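You operate a simulated robot arm through the tools that you are given. There is no shell and no other tool. Be economical: measure what you need, move in short steps, check, and stop when the job is done.

The job below is to be done with a simulated robot arm. You get a single attempt, and the scene is never put back.

TASK
Put the blue guard on the white dish.

It is judged by the outcome, as a careful person would: the job done as asked, and still so three seconds after it is handed in. It fails if anything else is knocked over, pushed out of place, dropped, spilled or broken.

THE ROBOT
A 7-joint arm with a two-finger parallel gripper, fixed in place. Base frame: the origin is at the foot of the arm, x ahead of it, y to its left, z up. Lengths are in mm, angles in rad, forces in N, time in s.
With the tool pointing down near the work surface it reaches from about 220 to 680 mm from the base axis. Its first joint turns from -1.152 to 1.152 rad. Payload 2.4 kg.
The TCP is the grasp point between the finger pads, 30 mm short of the fingertips. In the tool frame z runs along the fingers and y along their closing line. Largest opening 94 mm; finger width 28, thickness 10; the body of the gripper, 50 by 96 mm, starts 55 mm behind the TCP.
Orientation is that of the tool frame in the base frame, as a unit quaternion [w, x, y, z]. With the fingers straight down and closing along the base's y, the tool's x points along the base's -x, its y along +y and its z along -z.

THE INTERFACE
- The arm moves only by the tool jog_arm. Its argument "motion" is a list of rows, each a list of 2 entries, a list of its own where there are three numbers: the shift along the tool's x, y, z in mm, then the turn about the tool's z in degrees. In form: [[[dx, dy, dz], twist], ...]. A call has 1 to 20 rows; each row shifts and turns the commanded pose from where the row before left it, along the tool's axes as they then stand. "grip" is the closure in counts, from 0 (fully open) to 255 (shut), set as the call begins (left out, the last holds). Each row takes 0.2 s and may step no farther than 50 mm and 0.15 rad from the row before; otherwise, or with a gripper value out of range, the whole call is refused. Where a pose cannot be reached the arm comes as near as it can. A force on the tool above 40 N (or 10 N above the force at the start of the call, whichever is more), or a blocked arm, ends the call early, and 0.2 s more pass. The fingers move at their own pace (about 153 mm/s each) and stop on an object; they squeeze with about 31 N. The grip force told is the motor's: it shows also when the fingers shut on nothing. Time passes only in rows, and 0.2 s behind the last, so rows that do not move let the fingers close. The reply holds the time, the measured pose of the TCP, the force on the tool along the base axes, the opening and the grip force, in the units named above and with some noise, and new pictures: "show" is both (left out), scene, wrist or none.
- Cameras (640 x 400 px; columns grow to the right, rows downward): "scene" is fixed at [19, 459.1, 1447.2]; the picture's right is [-0.90, -0.43, 0.00], its down [-0.23, 0.48, -0.85] and it looks along [0.36, -0.76, -0.53] (base axes); focal length 363 px, centre (320, 200). "wrist" rides on the gripper at [76, 14, -102] in the tool frame; the picture's right is [-0.18, 0.98, 0.00], its down [-0.75, -0.14, -0.64] and it looks along [-0.63, -0.12, 0.77] (tool axes); focal length 243 px, centre (320, 200).
- locate(camera, pixels): for up to 12 pixels [column, row] of the newest picture of that camera ("zoom" is the newest enlarged one), the place [x, y, z] in the base frame of the surface seen there, good to about 2 mm. It takes no simulated time.
- zoom(camera, box): a new picture of the part [left, top, right, bottom] of that camera's present view, enlarged. It takes no simulated time.
- finish_job(): hands the job in; it is judged then, once.

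Work in short steps. Measure before you move; look again where a grasp or a placing could have gone wrong, and mend it. You have 60 turns and 170 pictures in all, those below and enlarged ones among them. Open the gripper and draw the arm clear of the work before you hand the job in, unless the task says otherwise; then end with one line.

The tools are called after "Call:" as a command line: name --argument value ..., lists and objects as JSON in quotes. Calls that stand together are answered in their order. jog_arm: Moves the arm, as the interface text tells. Its arguments: {"type":"object","properties":{"motion":{"type":"array","items":{"type":"array"}},"grip":{"type":"number"},"show":{"type":"string","enum":["both","scene","wrist","none"]}},"required":["motion"]} The other tools are called the same way: locate (camera, pixels) gives the place of the surface under pixels of a picture; zoom (camera, box) takes an enlarged picture of a part of a camera's view; finish_job () hands the job in.

At the start:

```text
clock: 0.0
tool_pos: [237.6, -297.6, 1046.2]
orientation: [0.0, -0.001, 1.0, 0.0]
contact_force: [-0.5, 0.3, -0.5]
finger_gap: 94.3
gripper_force: 0.1
```

scene: 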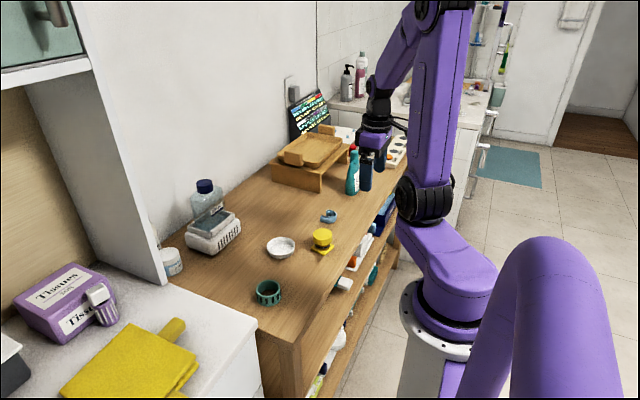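
wrist: 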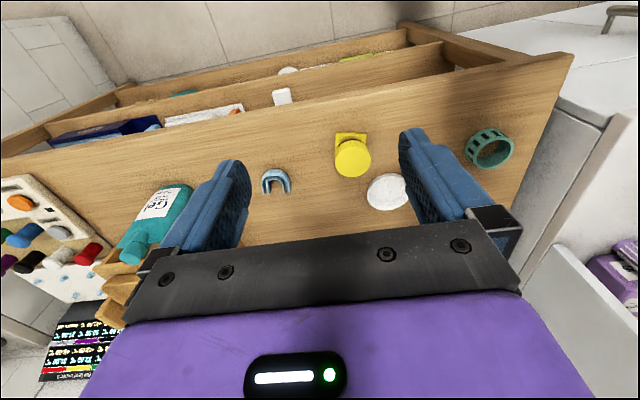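

The blue mouth guard is at about (329,216) in the scene, the white dish at (281,247). I'll zoom on both for details.

Call:
zoom --camera "scene" --box '[250, 190, 360, 260]'

Call:
zoom --camera "wrist" --box '[240, 120, 420, 230]'

Call:
locate --camera "wrist" --pixels '[[276, 172], [266, 190], [287, 191], [276, 188], [387, 192], [372, 192], [402, 195], [351, 158], [388, 176], [387, 208], [335, 136], [160, 205]]'

```text
5.71 times, centred on (305, 225) of scene
```

zoom: 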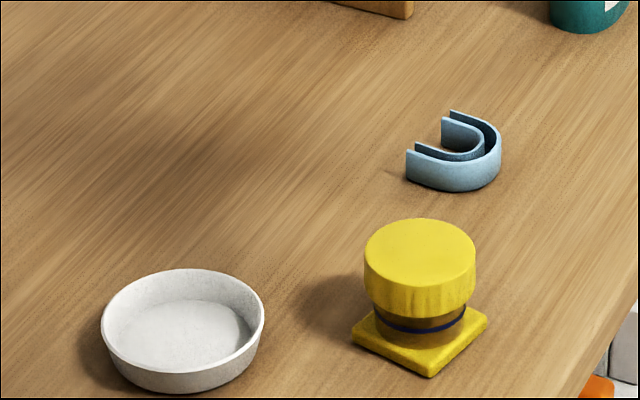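

```text
3.56 times, centred on (330, 175) of wrist
```

zoom: 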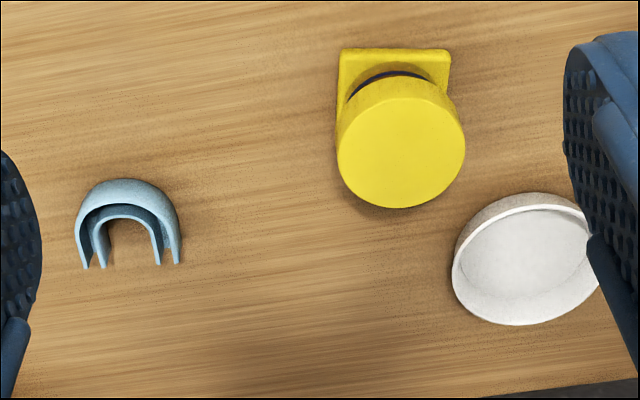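

```text
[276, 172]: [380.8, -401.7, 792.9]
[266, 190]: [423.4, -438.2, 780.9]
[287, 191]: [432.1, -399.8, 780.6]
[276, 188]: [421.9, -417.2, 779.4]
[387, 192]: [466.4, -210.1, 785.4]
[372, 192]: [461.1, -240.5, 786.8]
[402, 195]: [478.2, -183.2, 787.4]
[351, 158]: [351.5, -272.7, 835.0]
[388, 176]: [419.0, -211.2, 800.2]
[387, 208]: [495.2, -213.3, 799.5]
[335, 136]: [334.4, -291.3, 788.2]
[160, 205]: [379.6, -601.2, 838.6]
```

The guard is a low U opening toward +x, with walls about 15 mm high. I'll measure it and the dish precisely in the zoomed wrist picture.

Call:
locate --camera "zoom" --pixels '[[126, 182], [125, 207], [128, 200], [78, 240], [82, 266], [179, 262], [155, 262], [102, 266], [178, 225], [130, 250], [522, 265], [455, 270]]'

Call:
locate --camera "scene" --pixels '[[281, 247], [268, 247], [294, 247], [281, 238], [281, 256], [322, 216], [335, 215], [329, 211], [322, 235], [322, 252]]'

```text
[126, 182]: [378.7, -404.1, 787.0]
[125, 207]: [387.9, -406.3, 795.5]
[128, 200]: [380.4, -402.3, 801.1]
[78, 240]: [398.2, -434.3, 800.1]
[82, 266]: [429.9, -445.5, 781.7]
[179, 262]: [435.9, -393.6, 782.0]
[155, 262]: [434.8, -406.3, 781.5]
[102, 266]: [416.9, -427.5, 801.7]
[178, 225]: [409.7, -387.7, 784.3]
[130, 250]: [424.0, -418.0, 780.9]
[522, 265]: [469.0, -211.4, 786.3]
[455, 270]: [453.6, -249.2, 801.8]
```

```text
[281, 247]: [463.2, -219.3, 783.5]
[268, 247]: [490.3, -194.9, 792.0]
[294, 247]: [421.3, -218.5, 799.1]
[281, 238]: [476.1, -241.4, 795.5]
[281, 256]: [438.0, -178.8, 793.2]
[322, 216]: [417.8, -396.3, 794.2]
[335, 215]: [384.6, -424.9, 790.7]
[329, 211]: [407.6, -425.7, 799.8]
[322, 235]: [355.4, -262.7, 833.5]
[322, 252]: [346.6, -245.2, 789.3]
```

Guard spans x≈378–425, y≈-436…-390, top z≈801; dish centre ≈(458,-213). I move above the guard at z≈900 and look again.

Call:
jog_arm --motion '[[[-27.9, -19.1, 24.3], 0], [[-27.9, -19.1, 24.3], 0], [[-27.9, -19.1, 24.3], 0], [[-27.9, -19.1, 24.3], 0], [[-27.9, -19.1, 24.3], 0], [[-27.9, -19.1, 24.3], 0], [[0, 0, 0], 0]]' --grip 0

```text
clock: 1.6
tool_pos: [405.7, -412.7, 899.9]
orientation: [0.0, 0.0, 1.0, 0.0]
contact_force: [-0.3, -0.4, 0.0]
finger_gap: 94.1
gripper_force: 0.2
```

scene: 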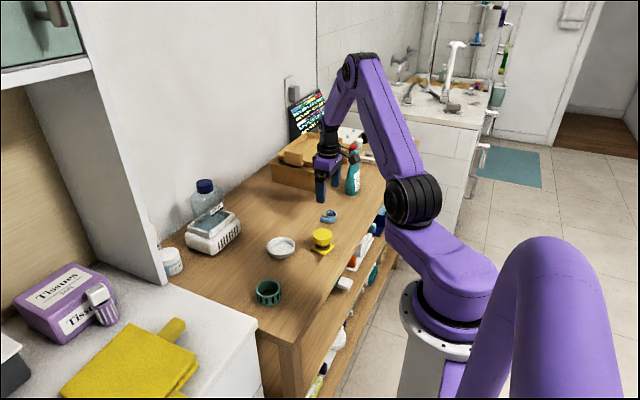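
wrist: 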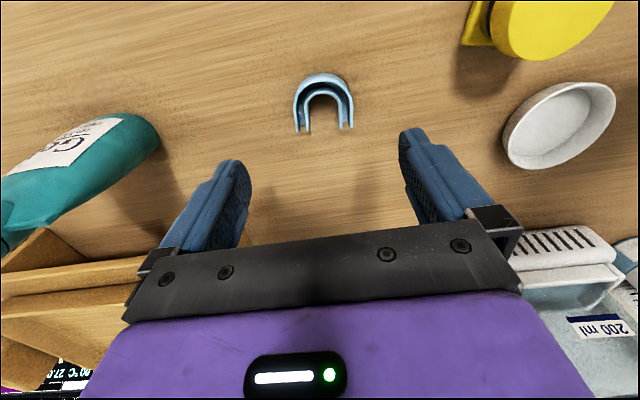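

The guard is at (324,103) in the wrist view. I zoom in to measure its edges, the dish rim and the bottle clearance.

Call:
zoom --camera "wrist" --box '[276, 60, 372, 140]'

Call:
locate --camera "wrist" --pixels '[[150, 135], [140, 160], [75, 150], [504, 140], [613, 95], [545, 93], [540, 167], [562, 125], [595, 83], [190, 262], [585, 235]]'

```text
5.00 times, centred on (324, 100) of wrist
```

zoom: 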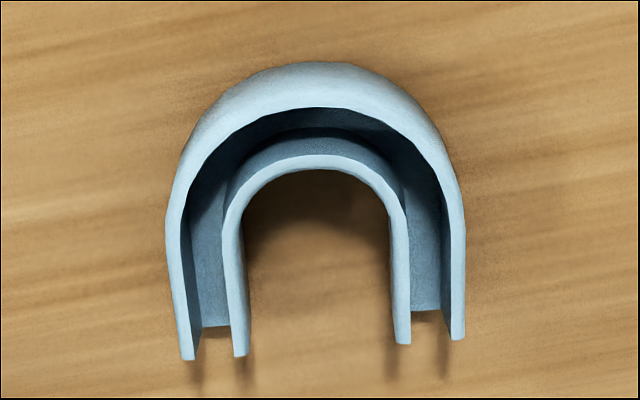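

```text
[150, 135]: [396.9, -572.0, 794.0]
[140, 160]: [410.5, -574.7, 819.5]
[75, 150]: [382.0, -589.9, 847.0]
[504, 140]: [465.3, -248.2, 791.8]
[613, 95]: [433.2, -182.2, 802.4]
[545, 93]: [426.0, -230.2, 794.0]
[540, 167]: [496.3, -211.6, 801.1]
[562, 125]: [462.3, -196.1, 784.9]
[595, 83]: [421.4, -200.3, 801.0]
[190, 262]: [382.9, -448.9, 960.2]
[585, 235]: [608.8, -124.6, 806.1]
```

Call:
locate --camera "zoom" --pixels '[[316, 112], [316, 164], [168, 225], [463, 215], [187, 355], [458, 335], [240, 352], [404, 340], [210, 290], [425, 290], [316, 300]]'

```text
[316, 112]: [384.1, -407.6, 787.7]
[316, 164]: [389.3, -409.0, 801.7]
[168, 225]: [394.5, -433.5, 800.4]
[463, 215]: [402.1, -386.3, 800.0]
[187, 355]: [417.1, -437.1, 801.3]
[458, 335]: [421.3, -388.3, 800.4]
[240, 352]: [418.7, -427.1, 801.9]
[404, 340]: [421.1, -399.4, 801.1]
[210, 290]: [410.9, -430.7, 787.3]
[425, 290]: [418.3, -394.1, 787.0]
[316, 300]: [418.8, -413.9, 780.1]
```

The guard is turned about 5° (tip line (4.2, 48.8)), is about 50 mm wide, and its circumcentre is near (404.5,-411). The dish is tight for the fingers, so I take a shallow grip (tips at z≈791, TCP 821), turning 5° to line up.

Call:
jog_arm --motion '[[[1.2, 1.7, 0], 5], [[0, 0, 30], 0], [[0, 0, 30], 0], [[0, 0, 19], 0], [[0, 0, 0], 0]]'

```text
clock: 2.8
tool_pos: [405.7, -411.1, 821.1]
orientation: [0.0, 0.043, 0.999, 0.0]
contact_force: [-0.5, -0.2, 0.5]
finger_gap: 94.0
gripper_force: 0.0
```

scene: 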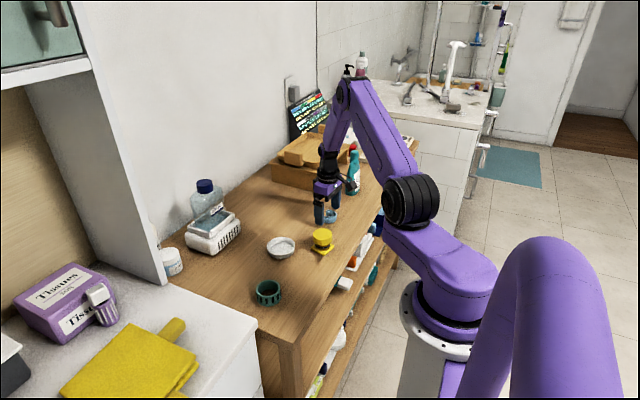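
wrist: 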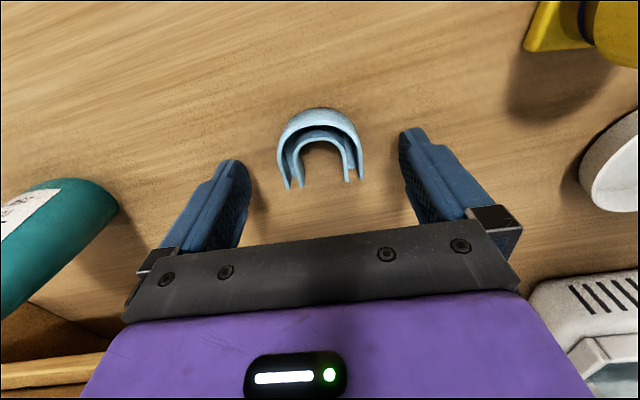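

The fingertips at (235,165) and (405,135) straddle the guard at (321,150) evenly. I close the gripper.

Call:
jog_arm --motion '[[[0, 0, 0], 0], [[0, 0, 0], 0], [[0, 0, 0], 0]]' --grip 255 --show "wrist"

```text
clock: 3.6
tool_pos: [405.9, -412.4, 820.9]
orientation: [0.0, 0.043, 0.999, 0.0]
contact_force: [0.0, 0.3, 0.7]
finger_gap: 48.4
gripper_force: 30.7
```

wrist: 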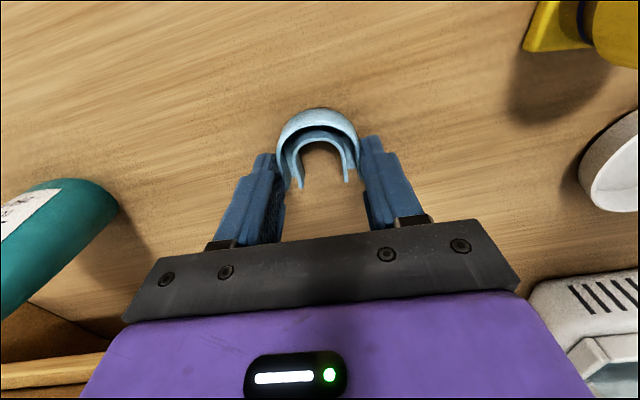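

The gap is 48.4 mm with 30.7 N, so the guard is held. I lift it 80 mm.

Call:
jog_arm --motion '[[[0, 0, -20], 0], [[0, 0, -30], 0], [[0, 0, -30], 0], [[0, 0, 0], 0]]'

```text
clock: 4.6
tool_pos: [404.7, -410.6, 900.8]
orientation: [0.001, 0.042, 0.999, -0.001]
contact_force: [0.4, 0.2, 0.3]
finger_gap: 48.7
gripper_force: 31.4
```

scene: 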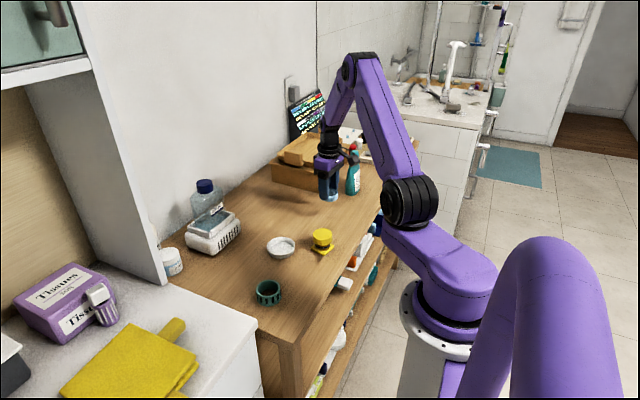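
wrist: 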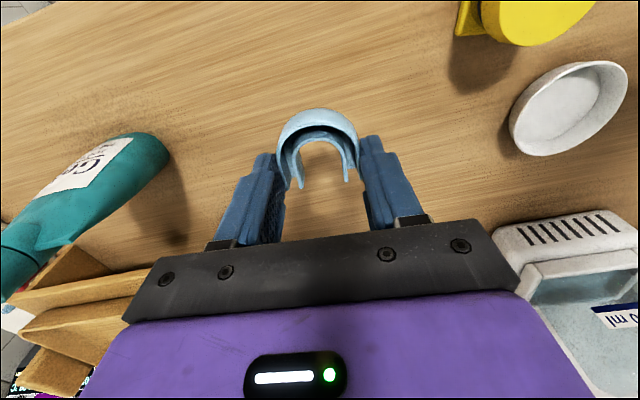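

The guard came up level with the fingers. I carry it level to above the dish centre ≈(458.5,-213).

Call:
jog_arm --motion '[[[-7.4, 40.4, 0], 0], [[-7.4, 40.4, 0], 0], [[-7.4, 40.4, 0], 0], [[-7.4, 40.4, 0], 0], [[-7.4, 40.4, 0], 0], [[0, 0, 0], 0]]'

Call:
zoom --camera "scene" --box '[240, 190, 340, 270]'

Call:
zoom --camera "wrist" --box '[240, 60, 400, 200]'

```text
clock: 6.0
tool_pos: [456.2, -212.2, 902.4]
orientation: [0.0, 0.044, 0.999, -0.001]
contact_force: [-0.6, 0.5, -0.3]
finger_gap: 48.3
gripper_force: 30.8
```

scene: 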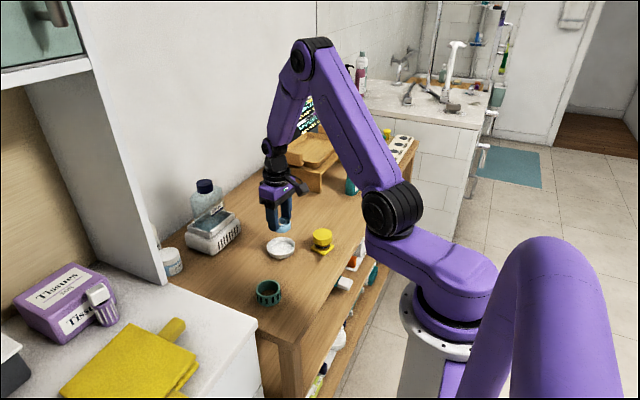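
wrist: 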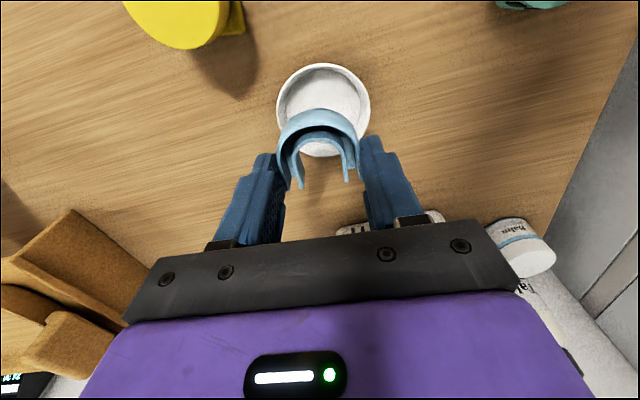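

```text
5.00 times, centred on (290, 230) of scene
```

zoom: 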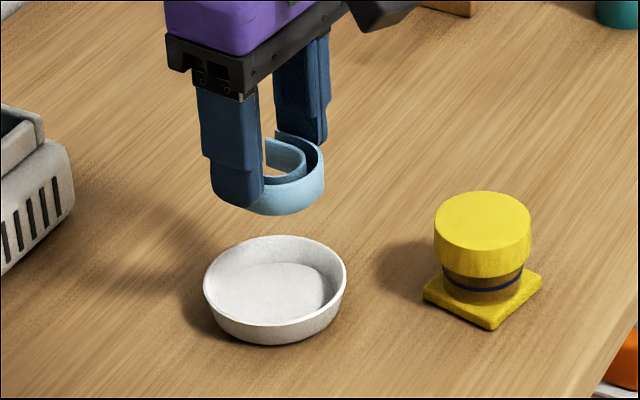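

```text
2.86 times, centred on (320, 130) of wrist
```

zoom: 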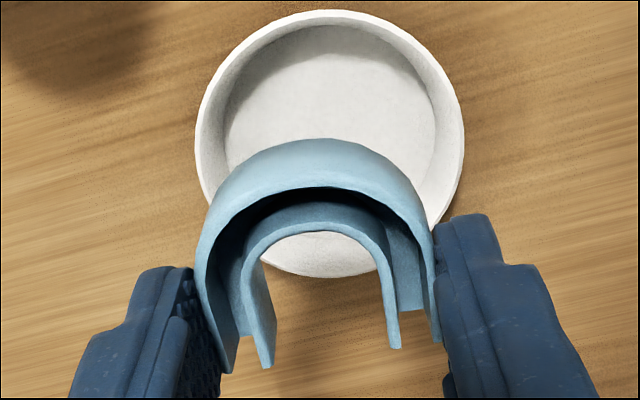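

The guard hangs over the dish. I measure the rim, the dish floor and the held guard in the zoomed wrist picture.

Call:
locate --camera "zoom" --pixels '[[330, 14], [198, 130], [460, 130], [240, 60], [425, 60], [330, 272], [300, 274], [330, 120], [230, 125], [435, 115], [335, 30]]'

Call:
locate --camera "zoom" --pixels '[[320, 145], [320, 189], [200, 250], [432, 235], [229, 365], [436, 335], [266, 362], [394, 343], [450, 230], [185, 280]]'

```text
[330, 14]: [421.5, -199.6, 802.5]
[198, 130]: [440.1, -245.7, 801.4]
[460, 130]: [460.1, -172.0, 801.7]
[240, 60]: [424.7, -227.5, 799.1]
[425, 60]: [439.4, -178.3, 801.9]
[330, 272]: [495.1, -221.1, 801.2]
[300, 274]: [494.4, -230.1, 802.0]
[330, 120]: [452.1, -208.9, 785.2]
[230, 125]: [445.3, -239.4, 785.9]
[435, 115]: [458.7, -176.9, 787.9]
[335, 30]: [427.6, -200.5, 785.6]
```

```text
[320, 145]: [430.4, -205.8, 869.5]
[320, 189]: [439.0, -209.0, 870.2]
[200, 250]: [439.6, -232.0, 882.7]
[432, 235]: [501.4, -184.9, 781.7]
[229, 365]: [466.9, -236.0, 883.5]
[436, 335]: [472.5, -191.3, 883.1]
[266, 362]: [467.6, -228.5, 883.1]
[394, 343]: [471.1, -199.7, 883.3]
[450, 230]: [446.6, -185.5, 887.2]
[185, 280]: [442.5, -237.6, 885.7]
```

Rim circle centre ≈(458.5,-211), r≈39, floor z≈785; the guard's centre is ≈(455,-212). I shift it +3.5 mm in x and +1 in y, then lower 70 mm so its bottom is about 5 mm above the floor and the fingertips are level with the rim.

Call:
jog_arm --motion '[[[-3.4, 1.3, 0], 0], [[0, 0, 30], 0], [[0, 0, 25], 0], [[0, 0, 15], 0], [[0, 0, 0], 0]]' --show "wrist"

Call:
zoom --camera "scene" --box '[240, 200, 340, 270]'

```text
clock: 7.2
tool_pos: [460.9, -212.5, 830.7]
orientation: [0.0, 0.043, 0.999, 0.0]
contact_force: [-0.5, -0.1, -0.4]
finger_gap: 48.5
gripper_force: 31.1
```

wrist: 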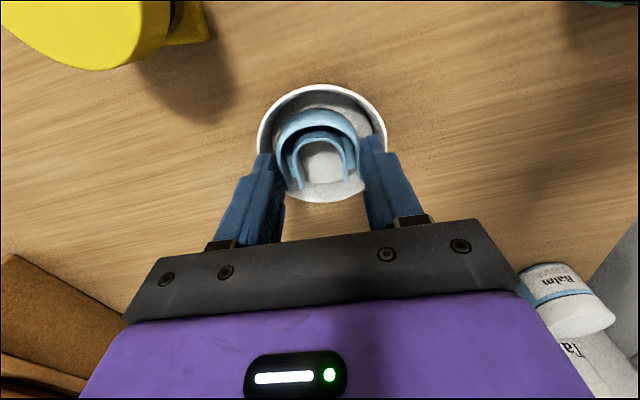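

```text
5.71 times, centred on (290, 235) of scene
```

zoom: 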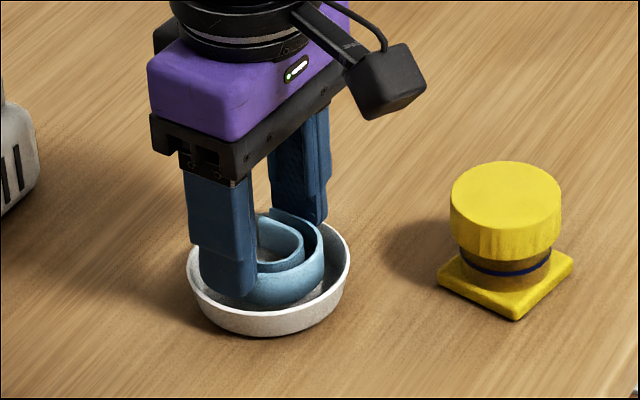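

The guard is centred in the dish without contact. The tips are right at rim height, so I raise 2 mm and open only partly to let it settle.

Call:
jog_arm --motion '[[[0, 0, -2], 0], [[0, 0, 0], 0]]' --show "none"

Call:
jog_arm --motion '[[[0, 0, 0], 0], [[0, 0, 0], 0]]' --grip 92 --show "wrist"

Call:
zoom --camera "scene" --box '[240, 200, 340, 270]'

```text
clock: 7.8
tool_pos: [460.7, -211.4, 833.7]
orientation: [0.0, 0.044, 0.999, 0.0]
contact_force: [0.2, -0.1, -0.8]
finger_gap: 48.3
gripper_force: 30.3
```

```text
clock: 8.4
tool_pos: [461.4, -212.4, 833.8]
orientation: [0.0, 0.042, 0.999, 0.001]
contact_force: [1.3, 0.1, -0.7]
finger_gap: 60.3
gripper_force: 0.1
```

wrist: 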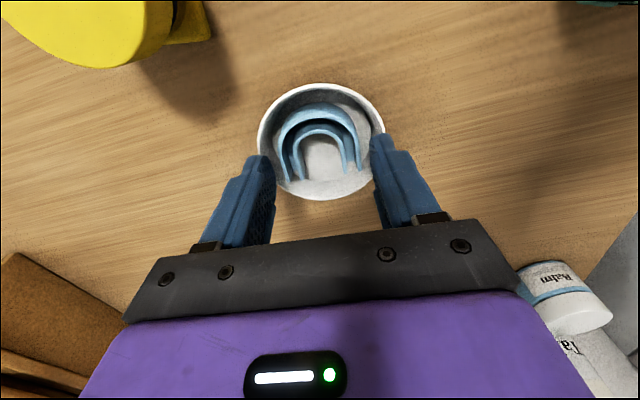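

```text
5.71 times, centred on (290, 235) of scene
```

zoom: 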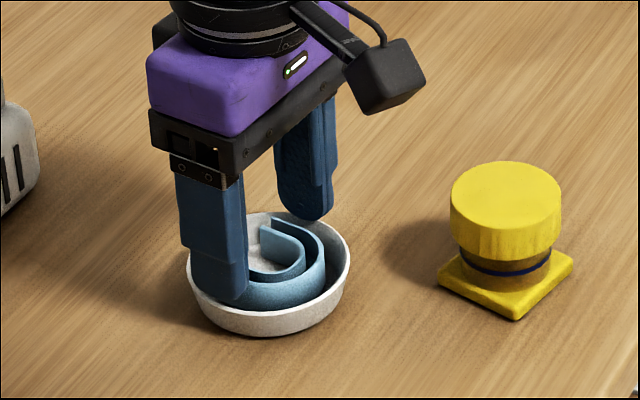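

The guard rests flat in the dish at (320,145) in the wrist view. I raise the arm straight up, then open fully.

Call:
jog_arm --motion '[[[0, 0, -15], 0], [[0, 0, -30], 0], [[0, 0, -45], 0], [[0, 0, -45], 0], [[0, 0, 0], 0]]' --show "none"

Call:
jog_arm --motion '[[[30, 0, -30], 0], [[30, 0, -30], 0], [[0, 0, 0], 0]]' --grip 0

Call:
zoom --camera "scene" --box '[240, 200, 340, 270]'

```text
clock: 9.6
tool_pos: [462.3, -212.3, 968.8]
orientation: [0.0, 0.044, 0.999, 0.0]
contact_force: [0.2, 0.3, -0.1]
finger_gap: 59.7
gripper_force: 0.0
```

```text
clock: 10.4
tool_pos: [399.6, -207.6, 1027.8]
orientation: [0.0, 0.044, 0.999, 0.0]
contact_force: [-0.9, 0.1, 0.1]
finger_gap: 94.2
gripper_force: 0.1
```

scene: 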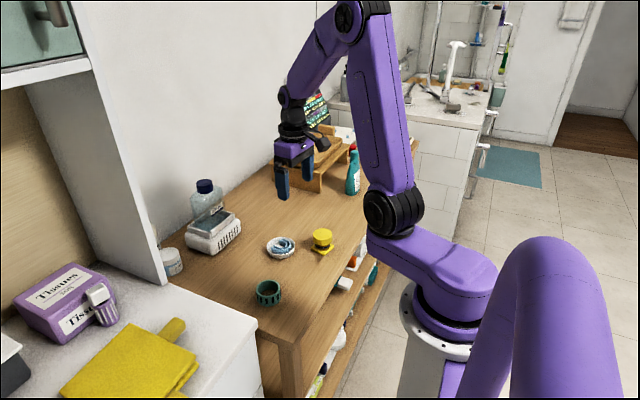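
wrist: 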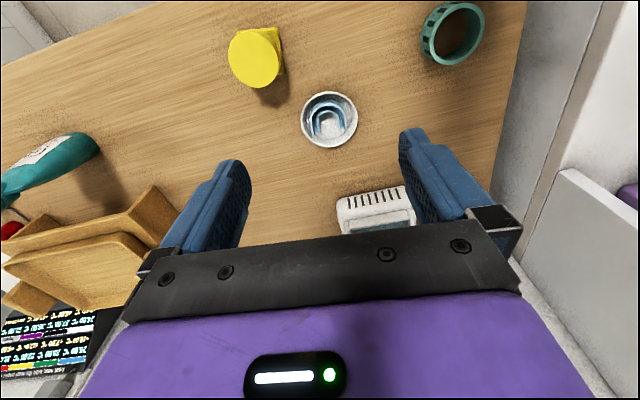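

```text
5.71 times, centred on (290, 235) of scene
```

zoom: 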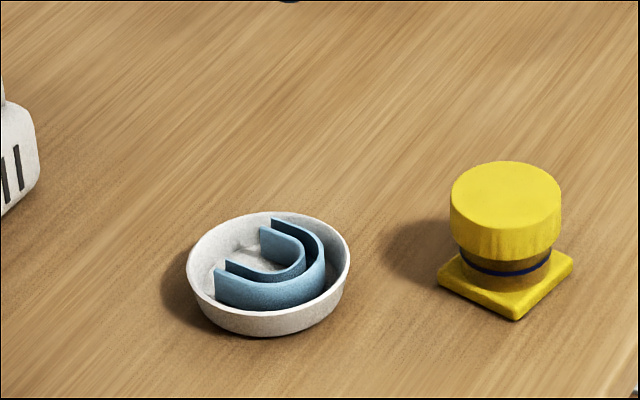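

The guard lies flat inside the dish at (281,247), nothing else has moved, and the arm is clear with the gripper open. I hand the job in.

Call:
finish_job

```text
The job is handed in.
```

The blue guard is lying flat in the white dish, nothing else was moved, and the arm is clear with the gripper open.
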